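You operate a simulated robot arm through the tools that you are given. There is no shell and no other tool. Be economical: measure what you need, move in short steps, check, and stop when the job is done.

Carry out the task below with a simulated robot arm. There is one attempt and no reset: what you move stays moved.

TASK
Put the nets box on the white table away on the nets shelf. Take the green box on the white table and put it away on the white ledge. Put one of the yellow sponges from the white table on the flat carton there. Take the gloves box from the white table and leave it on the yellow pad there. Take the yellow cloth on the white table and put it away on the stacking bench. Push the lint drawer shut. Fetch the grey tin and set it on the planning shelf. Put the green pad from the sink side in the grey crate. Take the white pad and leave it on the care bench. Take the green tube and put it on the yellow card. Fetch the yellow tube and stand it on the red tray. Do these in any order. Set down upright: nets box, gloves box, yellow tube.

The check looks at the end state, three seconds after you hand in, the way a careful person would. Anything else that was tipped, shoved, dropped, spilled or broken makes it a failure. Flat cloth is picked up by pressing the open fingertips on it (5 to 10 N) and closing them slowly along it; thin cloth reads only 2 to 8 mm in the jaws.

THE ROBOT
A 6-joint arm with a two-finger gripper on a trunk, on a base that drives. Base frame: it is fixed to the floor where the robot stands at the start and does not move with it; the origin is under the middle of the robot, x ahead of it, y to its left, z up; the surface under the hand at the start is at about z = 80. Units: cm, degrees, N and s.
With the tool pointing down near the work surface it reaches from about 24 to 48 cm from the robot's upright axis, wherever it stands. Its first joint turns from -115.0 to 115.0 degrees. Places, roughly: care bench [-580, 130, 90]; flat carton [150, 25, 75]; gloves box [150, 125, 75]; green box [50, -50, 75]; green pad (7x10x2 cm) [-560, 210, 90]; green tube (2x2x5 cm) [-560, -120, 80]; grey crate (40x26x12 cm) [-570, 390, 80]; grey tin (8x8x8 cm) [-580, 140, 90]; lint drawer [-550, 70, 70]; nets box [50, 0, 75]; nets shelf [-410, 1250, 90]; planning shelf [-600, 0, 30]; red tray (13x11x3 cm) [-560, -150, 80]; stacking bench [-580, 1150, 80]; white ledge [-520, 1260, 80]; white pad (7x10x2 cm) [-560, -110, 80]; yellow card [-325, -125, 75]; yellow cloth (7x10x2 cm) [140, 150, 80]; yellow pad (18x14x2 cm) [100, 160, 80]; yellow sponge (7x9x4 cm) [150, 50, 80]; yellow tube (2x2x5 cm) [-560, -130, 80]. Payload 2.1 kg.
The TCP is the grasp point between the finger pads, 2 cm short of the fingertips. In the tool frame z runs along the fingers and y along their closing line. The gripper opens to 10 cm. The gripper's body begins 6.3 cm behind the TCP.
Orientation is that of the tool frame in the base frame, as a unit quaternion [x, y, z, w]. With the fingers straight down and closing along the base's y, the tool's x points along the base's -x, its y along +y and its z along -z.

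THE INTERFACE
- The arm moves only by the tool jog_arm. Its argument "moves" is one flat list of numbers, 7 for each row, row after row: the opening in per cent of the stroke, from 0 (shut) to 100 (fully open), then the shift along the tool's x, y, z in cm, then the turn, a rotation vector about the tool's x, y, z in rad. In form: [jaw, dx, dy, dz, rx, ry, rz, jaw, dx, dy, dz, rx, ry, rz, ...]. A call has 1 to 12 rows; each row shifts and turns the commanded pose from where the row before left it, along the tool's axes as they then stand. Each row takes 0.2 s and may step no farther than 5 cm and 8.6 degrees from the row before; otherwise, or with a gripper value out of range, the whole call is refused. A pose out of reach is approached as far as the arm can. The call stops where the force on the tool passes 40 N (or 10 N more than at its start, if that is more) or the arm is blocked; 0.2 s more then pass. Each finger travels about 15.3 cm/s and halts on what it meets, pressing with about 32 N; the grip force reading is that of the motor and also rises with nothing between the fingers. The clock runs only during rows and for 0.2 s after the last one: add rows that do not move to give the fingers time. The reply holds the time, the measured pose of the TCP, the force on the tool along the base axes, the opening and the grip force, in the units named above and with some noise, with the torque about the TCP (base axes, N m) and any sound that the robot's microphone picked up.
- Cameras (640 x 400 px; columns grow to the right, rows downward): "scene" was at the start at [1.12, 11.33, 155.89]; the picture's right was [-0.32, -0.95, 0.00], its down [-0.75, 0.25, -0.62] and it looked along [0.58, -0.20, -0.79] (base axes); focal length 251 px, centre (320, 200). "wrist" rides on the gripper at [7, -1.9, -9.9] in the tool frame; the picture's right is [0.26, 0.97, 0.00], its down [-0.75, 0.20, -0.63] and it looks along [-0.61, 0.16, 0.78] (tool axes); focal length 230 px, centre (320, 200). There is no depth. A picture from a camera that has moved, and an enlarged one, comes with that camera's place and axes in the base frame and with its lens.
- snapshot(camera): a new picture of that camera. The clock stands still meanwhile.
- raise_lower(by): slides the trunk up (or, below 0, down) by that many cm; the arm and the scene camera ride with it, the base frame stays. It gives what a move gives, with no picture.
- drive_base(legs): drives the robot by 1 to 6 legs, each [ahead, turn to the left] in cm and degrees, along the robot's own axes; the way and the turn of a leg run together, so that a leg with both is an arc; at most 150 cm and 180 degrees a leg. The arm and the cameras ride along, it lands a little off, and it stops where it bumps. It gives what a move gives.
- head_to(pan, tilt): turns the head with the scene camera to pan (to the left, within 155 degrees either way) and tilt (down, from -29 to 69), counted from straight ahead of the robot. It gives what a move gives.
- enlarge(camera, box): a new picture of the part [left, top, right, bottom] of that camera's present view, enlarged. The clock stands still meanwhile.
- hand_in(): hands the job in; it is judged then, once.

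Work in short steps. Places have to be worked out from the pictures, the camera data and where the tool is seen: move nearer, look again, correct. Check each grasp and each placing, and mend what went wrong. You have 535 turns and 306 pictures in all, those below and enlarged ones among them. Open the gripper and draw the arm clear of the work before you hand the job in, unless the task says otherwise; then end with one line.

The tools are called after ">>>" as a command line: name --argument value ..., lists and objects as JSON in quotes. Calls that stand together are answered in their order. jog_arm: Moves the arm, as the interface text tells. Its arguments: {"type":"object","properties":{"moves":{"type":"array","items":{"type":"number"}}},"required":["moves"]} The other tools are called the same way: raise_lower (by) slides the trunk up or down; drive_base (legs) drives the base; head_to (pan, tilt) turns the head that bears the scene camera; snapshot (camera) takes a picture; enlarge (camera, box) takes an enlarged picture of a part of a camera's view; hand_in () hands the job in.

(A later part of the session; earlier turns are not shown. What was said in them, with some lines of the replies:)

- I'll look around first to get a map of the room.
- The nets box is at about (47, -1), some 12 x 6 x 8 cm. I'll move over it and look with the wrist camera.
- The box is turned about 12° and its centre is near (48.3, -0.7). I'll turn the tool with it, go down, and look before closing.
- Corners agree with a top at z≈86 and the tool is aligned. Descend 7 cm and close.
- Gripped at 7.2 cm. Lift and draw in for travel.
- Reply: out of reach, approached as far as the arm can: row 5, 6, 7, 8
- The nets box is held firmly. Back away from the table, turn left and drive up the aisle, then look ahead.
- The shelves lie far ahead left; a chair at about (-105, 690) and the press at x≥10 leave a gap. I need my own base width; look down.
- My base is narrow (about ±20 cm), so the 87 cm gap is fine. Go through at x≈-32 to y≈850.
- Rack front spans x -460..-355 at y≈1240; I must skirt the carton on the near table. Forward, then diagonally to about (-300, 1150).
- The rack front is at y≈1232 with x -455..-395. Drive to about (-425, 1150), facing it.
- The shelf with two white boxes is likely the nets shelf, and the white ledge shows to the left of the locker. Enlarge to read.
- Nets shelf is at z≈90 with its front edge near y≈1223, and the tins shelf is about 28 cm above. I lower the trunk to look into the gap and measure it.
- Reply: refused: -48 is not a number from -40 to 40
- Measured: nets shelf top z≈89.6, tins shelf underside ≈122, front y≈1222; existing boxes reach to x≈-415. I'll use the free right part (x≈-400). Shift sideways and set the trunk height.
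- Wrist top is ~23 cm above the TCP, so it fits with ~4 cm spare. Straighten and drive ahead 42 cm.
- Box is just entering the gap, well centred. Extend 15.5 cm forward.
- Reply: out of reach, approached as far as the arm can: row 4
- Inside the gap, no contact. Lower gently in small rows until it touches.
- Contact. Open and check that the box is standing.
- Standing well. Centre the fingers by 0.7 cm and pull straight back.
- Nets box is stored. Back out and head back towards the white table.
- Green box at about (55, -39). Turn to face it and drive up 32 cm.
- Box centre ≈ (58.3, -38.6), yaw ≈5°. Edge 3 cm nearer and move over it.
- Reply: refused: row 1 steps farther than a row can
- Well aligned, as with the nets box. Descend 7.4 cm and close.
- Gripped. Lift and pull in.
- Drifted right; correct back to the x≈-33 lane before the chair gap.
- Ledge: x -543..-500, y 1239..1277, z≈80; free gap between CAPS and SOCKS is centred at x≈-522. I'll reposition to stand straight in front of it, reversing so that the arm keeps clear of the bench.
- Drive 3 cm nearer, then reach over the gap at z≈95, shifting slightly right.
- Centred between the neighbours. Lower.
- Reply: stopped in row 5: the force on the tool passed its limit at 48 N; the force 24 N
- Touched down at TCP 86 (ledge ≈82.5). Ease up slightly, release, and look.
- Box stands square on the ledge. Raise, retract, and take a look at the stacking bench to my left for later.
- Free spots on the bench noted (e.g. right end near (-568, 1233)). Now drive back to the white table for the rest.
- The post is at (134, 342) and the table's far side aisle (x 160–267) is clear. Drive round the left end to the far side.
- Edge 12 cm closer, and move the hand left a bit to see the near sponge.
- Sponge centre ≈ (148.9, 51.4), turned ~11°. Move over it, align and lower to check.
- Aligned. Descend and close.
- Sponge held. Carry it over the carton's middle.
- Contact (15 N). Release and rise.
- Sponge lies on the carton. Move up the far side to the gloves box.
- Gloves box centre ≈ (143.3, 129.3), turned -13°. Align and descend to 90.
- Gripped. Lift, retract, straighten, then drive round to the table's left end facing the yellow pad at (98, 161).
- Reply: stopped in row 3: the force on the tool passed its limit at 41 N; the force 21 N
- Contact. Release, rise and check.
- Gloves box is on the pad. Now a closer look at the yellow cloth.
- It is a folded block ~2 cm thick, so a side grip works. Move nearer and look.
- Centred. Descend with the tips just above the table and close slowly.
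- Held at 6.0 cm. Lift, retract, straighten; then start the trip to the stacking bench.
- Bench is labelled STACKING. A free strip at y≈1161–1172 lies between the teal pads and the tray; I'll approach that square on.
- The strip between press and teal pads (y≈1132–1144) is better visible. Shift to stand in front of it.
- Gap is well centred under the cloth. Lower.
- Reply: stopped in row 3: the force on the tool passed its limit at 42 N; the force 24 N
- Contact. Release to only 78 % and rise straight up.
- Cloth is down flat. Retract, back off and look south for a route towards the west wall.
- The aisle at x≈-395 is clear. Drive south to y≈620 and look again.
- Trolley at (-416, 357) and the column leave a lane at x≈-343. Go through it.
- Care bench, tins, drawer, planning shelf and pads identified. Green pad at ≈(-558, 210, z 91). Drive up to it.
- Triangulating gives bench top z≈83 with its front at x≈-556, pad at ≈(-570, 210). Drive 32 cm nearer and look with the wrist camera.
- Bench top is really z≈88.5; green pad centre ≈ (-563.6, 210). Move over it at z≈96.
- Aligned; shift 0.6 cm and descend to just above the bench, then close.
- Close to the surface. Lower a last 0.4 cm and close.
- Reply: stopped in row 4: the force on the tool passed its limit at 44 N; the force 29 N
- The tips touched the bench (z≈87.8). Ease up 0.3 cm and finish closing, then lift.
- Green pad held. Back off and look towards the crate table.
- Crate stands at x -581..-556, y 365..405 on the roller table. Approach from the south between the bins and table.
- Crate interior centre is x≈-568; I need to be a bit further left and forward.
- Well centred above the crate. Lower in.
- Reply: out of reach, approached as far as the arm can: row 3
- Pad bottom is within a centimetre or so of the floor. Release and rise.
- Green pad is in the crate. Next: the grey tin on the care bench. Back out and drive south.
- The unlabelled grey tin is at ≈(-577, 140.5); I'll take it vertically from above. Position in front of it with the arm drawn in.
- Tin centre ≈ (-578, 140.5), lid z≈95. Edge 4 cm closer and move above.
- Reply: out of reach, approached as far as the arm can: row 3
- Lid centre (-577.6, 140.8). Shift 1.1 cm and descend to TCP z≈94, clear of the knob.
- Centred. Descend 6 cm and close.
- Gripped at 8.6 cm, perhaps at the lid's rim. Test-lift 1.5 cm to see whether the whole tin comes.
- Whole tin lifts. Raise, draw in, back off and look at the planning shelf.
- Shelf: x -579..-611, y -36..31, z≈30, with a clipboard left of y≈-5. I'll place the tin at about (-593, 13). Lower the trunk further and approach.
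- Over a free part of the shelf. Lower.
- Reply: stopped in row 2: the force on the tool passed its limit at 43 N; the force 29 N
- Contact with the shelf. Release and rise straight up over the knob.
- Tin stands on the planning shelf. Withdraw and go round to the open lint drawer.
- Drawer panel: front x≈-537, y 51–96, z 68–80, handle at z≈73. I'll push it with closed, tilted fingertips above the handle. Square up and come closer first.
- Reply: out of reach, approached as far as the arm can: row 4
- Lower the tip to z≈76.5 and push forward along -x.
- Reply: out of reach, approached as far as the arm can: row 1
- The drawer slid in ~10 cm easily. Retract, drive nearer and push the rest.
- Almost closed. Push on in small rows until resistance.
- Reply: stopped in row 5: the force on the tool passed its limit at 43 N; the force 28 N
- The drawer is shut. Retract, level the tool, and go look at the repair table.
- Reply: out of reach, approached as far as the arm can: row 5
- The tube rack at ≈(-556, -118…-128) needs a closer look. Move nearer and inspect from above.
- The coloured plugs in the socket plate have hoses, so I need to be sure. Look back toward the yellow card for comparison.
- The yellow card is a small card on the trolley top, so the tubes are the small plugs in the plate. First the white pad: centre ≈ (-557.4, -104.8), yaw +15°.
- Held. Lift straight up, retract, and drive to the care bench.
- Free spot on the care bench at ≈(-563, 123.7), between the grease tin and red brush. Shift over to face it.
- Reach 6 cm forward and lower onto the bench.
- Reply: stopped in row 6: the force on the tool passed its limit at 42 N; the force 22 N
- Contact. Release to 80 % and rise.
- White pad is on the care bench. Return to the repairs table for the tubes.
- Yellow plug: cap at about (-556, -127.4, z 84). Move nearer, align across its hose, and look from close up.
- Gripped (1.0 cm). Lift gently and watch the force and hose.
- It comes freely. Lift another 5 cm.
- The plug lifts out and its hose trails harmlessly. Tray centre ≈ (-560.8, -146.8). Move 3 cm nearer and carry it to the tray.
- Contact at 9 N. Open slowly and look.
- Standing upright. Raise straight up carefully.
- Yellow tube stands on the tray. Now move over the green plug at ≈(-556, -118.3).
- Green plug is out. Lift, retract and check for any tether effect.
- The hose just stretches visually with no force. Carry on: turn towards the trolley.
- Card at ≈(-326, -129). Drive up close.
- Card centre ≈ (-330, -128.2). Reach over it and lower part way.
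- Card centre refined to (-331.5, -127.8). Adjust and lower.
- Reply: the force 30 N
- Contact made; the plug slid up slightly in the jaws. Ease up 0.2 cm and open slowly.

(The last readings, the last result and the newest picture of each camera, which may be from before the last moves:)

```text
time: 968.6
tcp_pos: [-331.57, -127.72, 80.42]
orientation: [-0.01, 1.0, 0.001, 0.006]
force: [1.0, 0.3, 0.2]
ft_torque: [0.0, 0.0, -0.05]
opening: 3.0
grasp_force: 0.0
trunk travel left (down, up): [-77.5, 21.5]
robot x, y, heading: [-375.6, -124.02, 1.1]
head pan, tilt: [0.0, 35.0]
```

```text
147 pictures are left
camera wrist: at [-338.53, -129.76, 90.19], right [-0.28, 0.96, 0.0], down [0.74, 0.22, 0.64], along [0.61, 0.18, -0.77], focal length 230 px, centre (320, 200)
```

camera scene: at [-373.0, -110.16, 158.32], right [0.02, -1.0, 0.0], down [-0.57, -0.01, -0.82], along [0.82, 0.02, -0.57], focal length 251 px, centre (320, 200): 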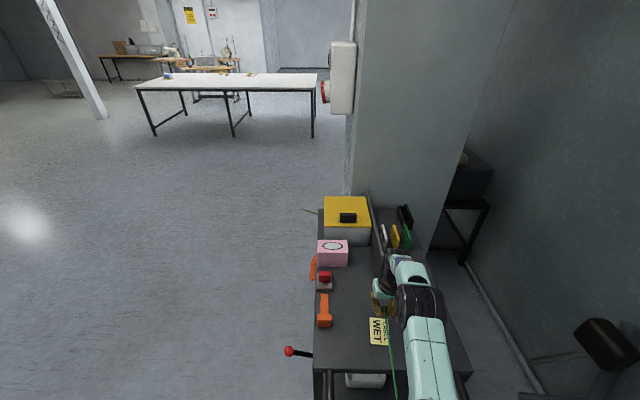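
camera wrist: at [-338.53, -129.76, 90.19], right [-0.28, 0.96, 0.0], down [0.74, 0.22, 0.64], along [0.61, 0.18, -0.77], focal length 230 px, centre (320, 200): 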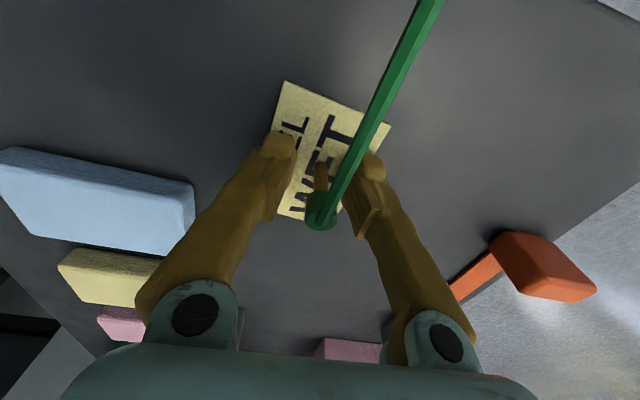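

Standing on the card. Raise straight up.

>>> jog_arm --moves '[30, 0, 0, -1, 0, 0, 0, 30, 0, 0, -2, 0, 0, 0, 30, 0, 0, -3, 0, 0, 0, 30, 0, 0, -4, 0, 0, 0, 30, 0, 0, -4, 0, 0, 0, 30, 0, 0, -4, 0, 0, 0]'

>>> snapshot --camera "wrist"

>>> enlarge --camera "scene" --box '[300, 180, 460, 390]'

```text
time: 970.0
tcp_pos: [-331.95, -127.52, 98.57]
orientation: [-0.01, 1.0, 0.0, 0.006]
force: [0.2, -0.6, -0.1]
ft_torque: [0.01, -0.01, 0.03]
opening: 2.98
grasp_force: 0.0
trunk travel left (down, up): [-77.5, 21.5]
robot x, y, heading: [-375.93, -124.12, 1.0]
head pan, tilt: [0.0, 35.0]
```

```text
146 pictures are left
camera wrist: at [-339.09, -129.63, 108.34], right [-0.28, 0.96, 0.0], down [0.74, 0.22, 0.64], along [0.61, 0.18, -0.77], focal length 230 px, centre (320, 200)
```

wrist: 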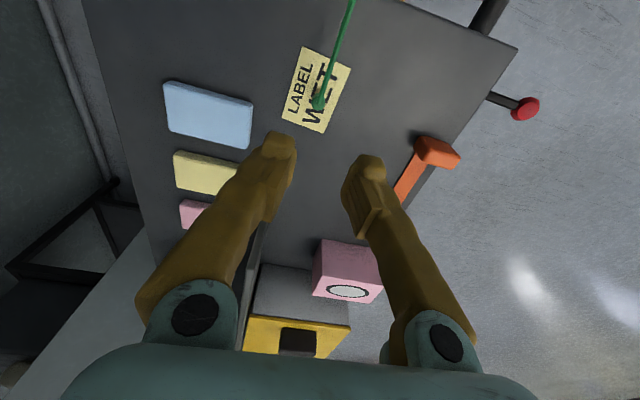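

```text
1.90 times, centred on (380, 285) of scene
camera zoom: at [-373.15, -110.15, 158.32], right [0.02, -1.0, 0.0], down [-0.57, -0.01, -0.82], along [0.82, 0.02, -0.57], focal length 479 px, centre (206, 38)
```

zoom: 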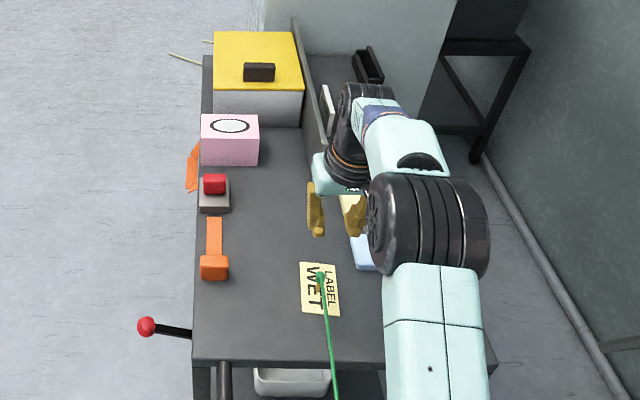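

Green tube stands on the card. Draw back and take a last look at the card and at the repairs table.

>>> jog_arm --moves '[30, 4, 0, -2, 0, 0, 0, 30, 4, 0, -2, 0, 0, 0]'

>>> drive_base --legs '[[-30, 0]]'

>>> enlarge --camera "scene" --box '[270, 150, 440, 330]'

>>> head_to --pan 155 --tilt 25

>>> snapshot --camera "scene"

```text
time: 970.6
tcp_pos: [-340.07, -127.63, 102.56]
orientation: [-0.01, 1.0, 0.0, 0.007]
force: [0.2, 0.4, -0.1]
ft_torque: [0.0, 0.01, 0.0]
opening: 3.0
grasp_force: 0.1
trunk travel left (down, up): [-77.5, 21.5]
robot x, y, heading: [-375.8, -123.7, 1.2]
head pan, tilt: [0.0, 35.0]
```

```text
time: 972.7
tcp_pos: [-369.62, -128.17, 102.57]
orientation: [-0.012, 1.0, 0.0, 0.007]
force: [-0.8, 0.6, 0.4]
ft_torque: [-0.02, 0.01, 0.01]
opening: 3.04
grasp_force: 0.1
trunk travel left (down, up): [-77.5, 21.5]
robot x, y, heading: [-405.45, -124.73, 1.2]
head pan, tilt: [0.0, 35.0]
```

```text
2.22 times, centred on (355, 240) of scene
camera zoom: at [-402.79, -110.74, 158.32], right [0.02, -1.0, 0.0], down [-0.57, -0.01, -0.82], along [0.82, 0.02, -0.57], focal length 558 px, centre (242, 111)
```

zoom: 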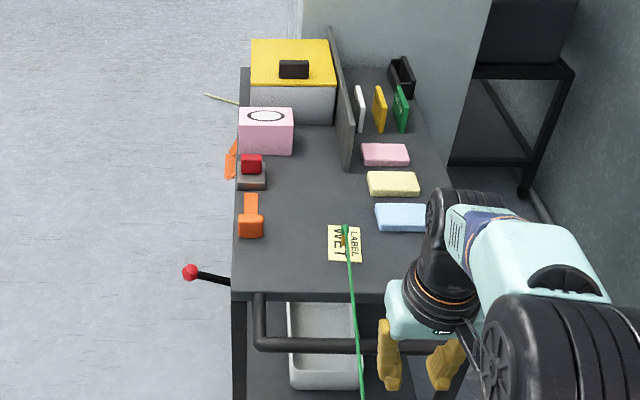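

```text
time: 975.1
tcp_pos: [-369.65, -128.1, 102.62]
orientation: [-0.012, 1.0, 0.0, 0.007]
force: [0.3, -0.6, -0.3]
ft_torque: [-0.02, 0.0, -0.01]
opening: 3.0
grasp_force: 0.1
trunk travel left (down, up): [-77.5, 21.5]
robot x, y, heading: [-405.4, -124.49, 1.2]
head pan, tilt: [154.7, 25.0]
```

```text
143 pictures are left
camera scene: at [-420.09, -107.16, 159.9], right [0.41, 0.91, 0.0], down [0.39, -0.17, -0.91], along [-0.83, 0.37, -0.42], focal length 251 px, centre (320, 200)
```

scene: 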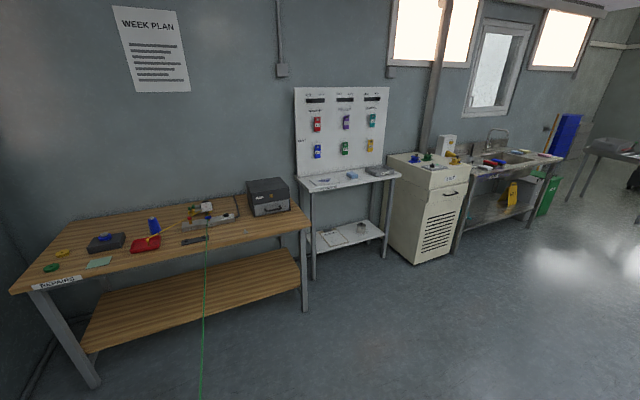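

>>> enlarge --camera "scene" --box '[80, 190, 250, 280]'

>>> enlarge --camera "scene" --box '[300, 120, 600, 290]'

```text
3.76 times, centred on (165, 235) of scene
camera zoom: at [-420.09, -107.16, 159.9], right [0.41, 0.91, 0.0], down [0.39, -0.17, -0.91], along [-0.83, 0.37, -0.42], focal length 946 px, centre (904, 68)
```

zoom: 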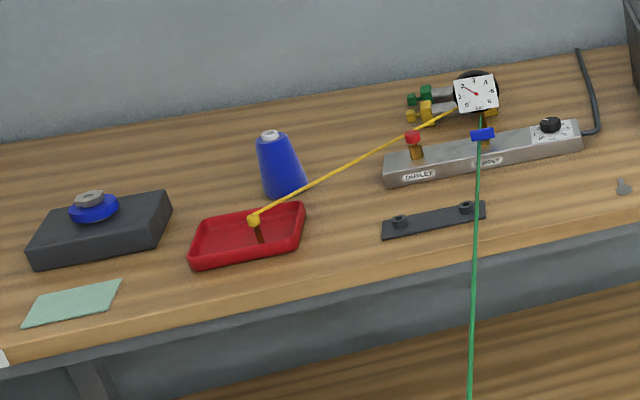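

```text
2.13 times, centred on (450, 205) of scene
camera zoom: at [-420.09, -107.16, 159.9], right [0.41, 0.91, 0.0], down [0.39, -0.17, -0.91], along [-0.83, 0.37, -0.42], focal length 536 px, centre (43, 189)
```

zoom: 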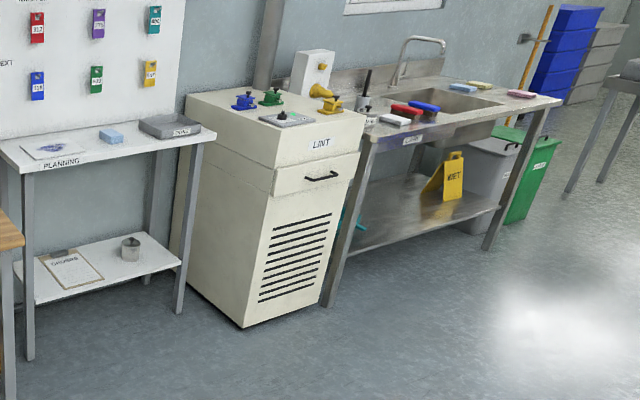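

All eleven jobs check out: the yellow tube stands in the tray, the drawer is shut, and the tin and pads are in place. Open the gripper fully, then hand in.

>>> jog_arm --moves '[100, 0, 0, 0, 0, 0, 0, 100, 0, 0, 0, 0, 0, 0]'

>>> hand_in

```text
time: 975.7
tcp_pos: [-369.7, -128.18, 102.5]
orientation: [-0.012, 1.0, -0.001, 0.006]
force: [0.6, 0.2, 0.8]
ft_torque: [0.03, 0.02, 0.01]
opening: 10.0
grasp_force: 0.0
trunk travel left (down, up): [-77.5, 21.5]
robot x, y, heading: [-405.39, -124.94, 1.2]
head pan, tilt: [154.7, 25.0]
```

```text
The job is handed in.
```

All eleven jobs are done and handed in; each looked right in the pictures I took after it, and the nets box, gloves box and yellow tube were set down upright.
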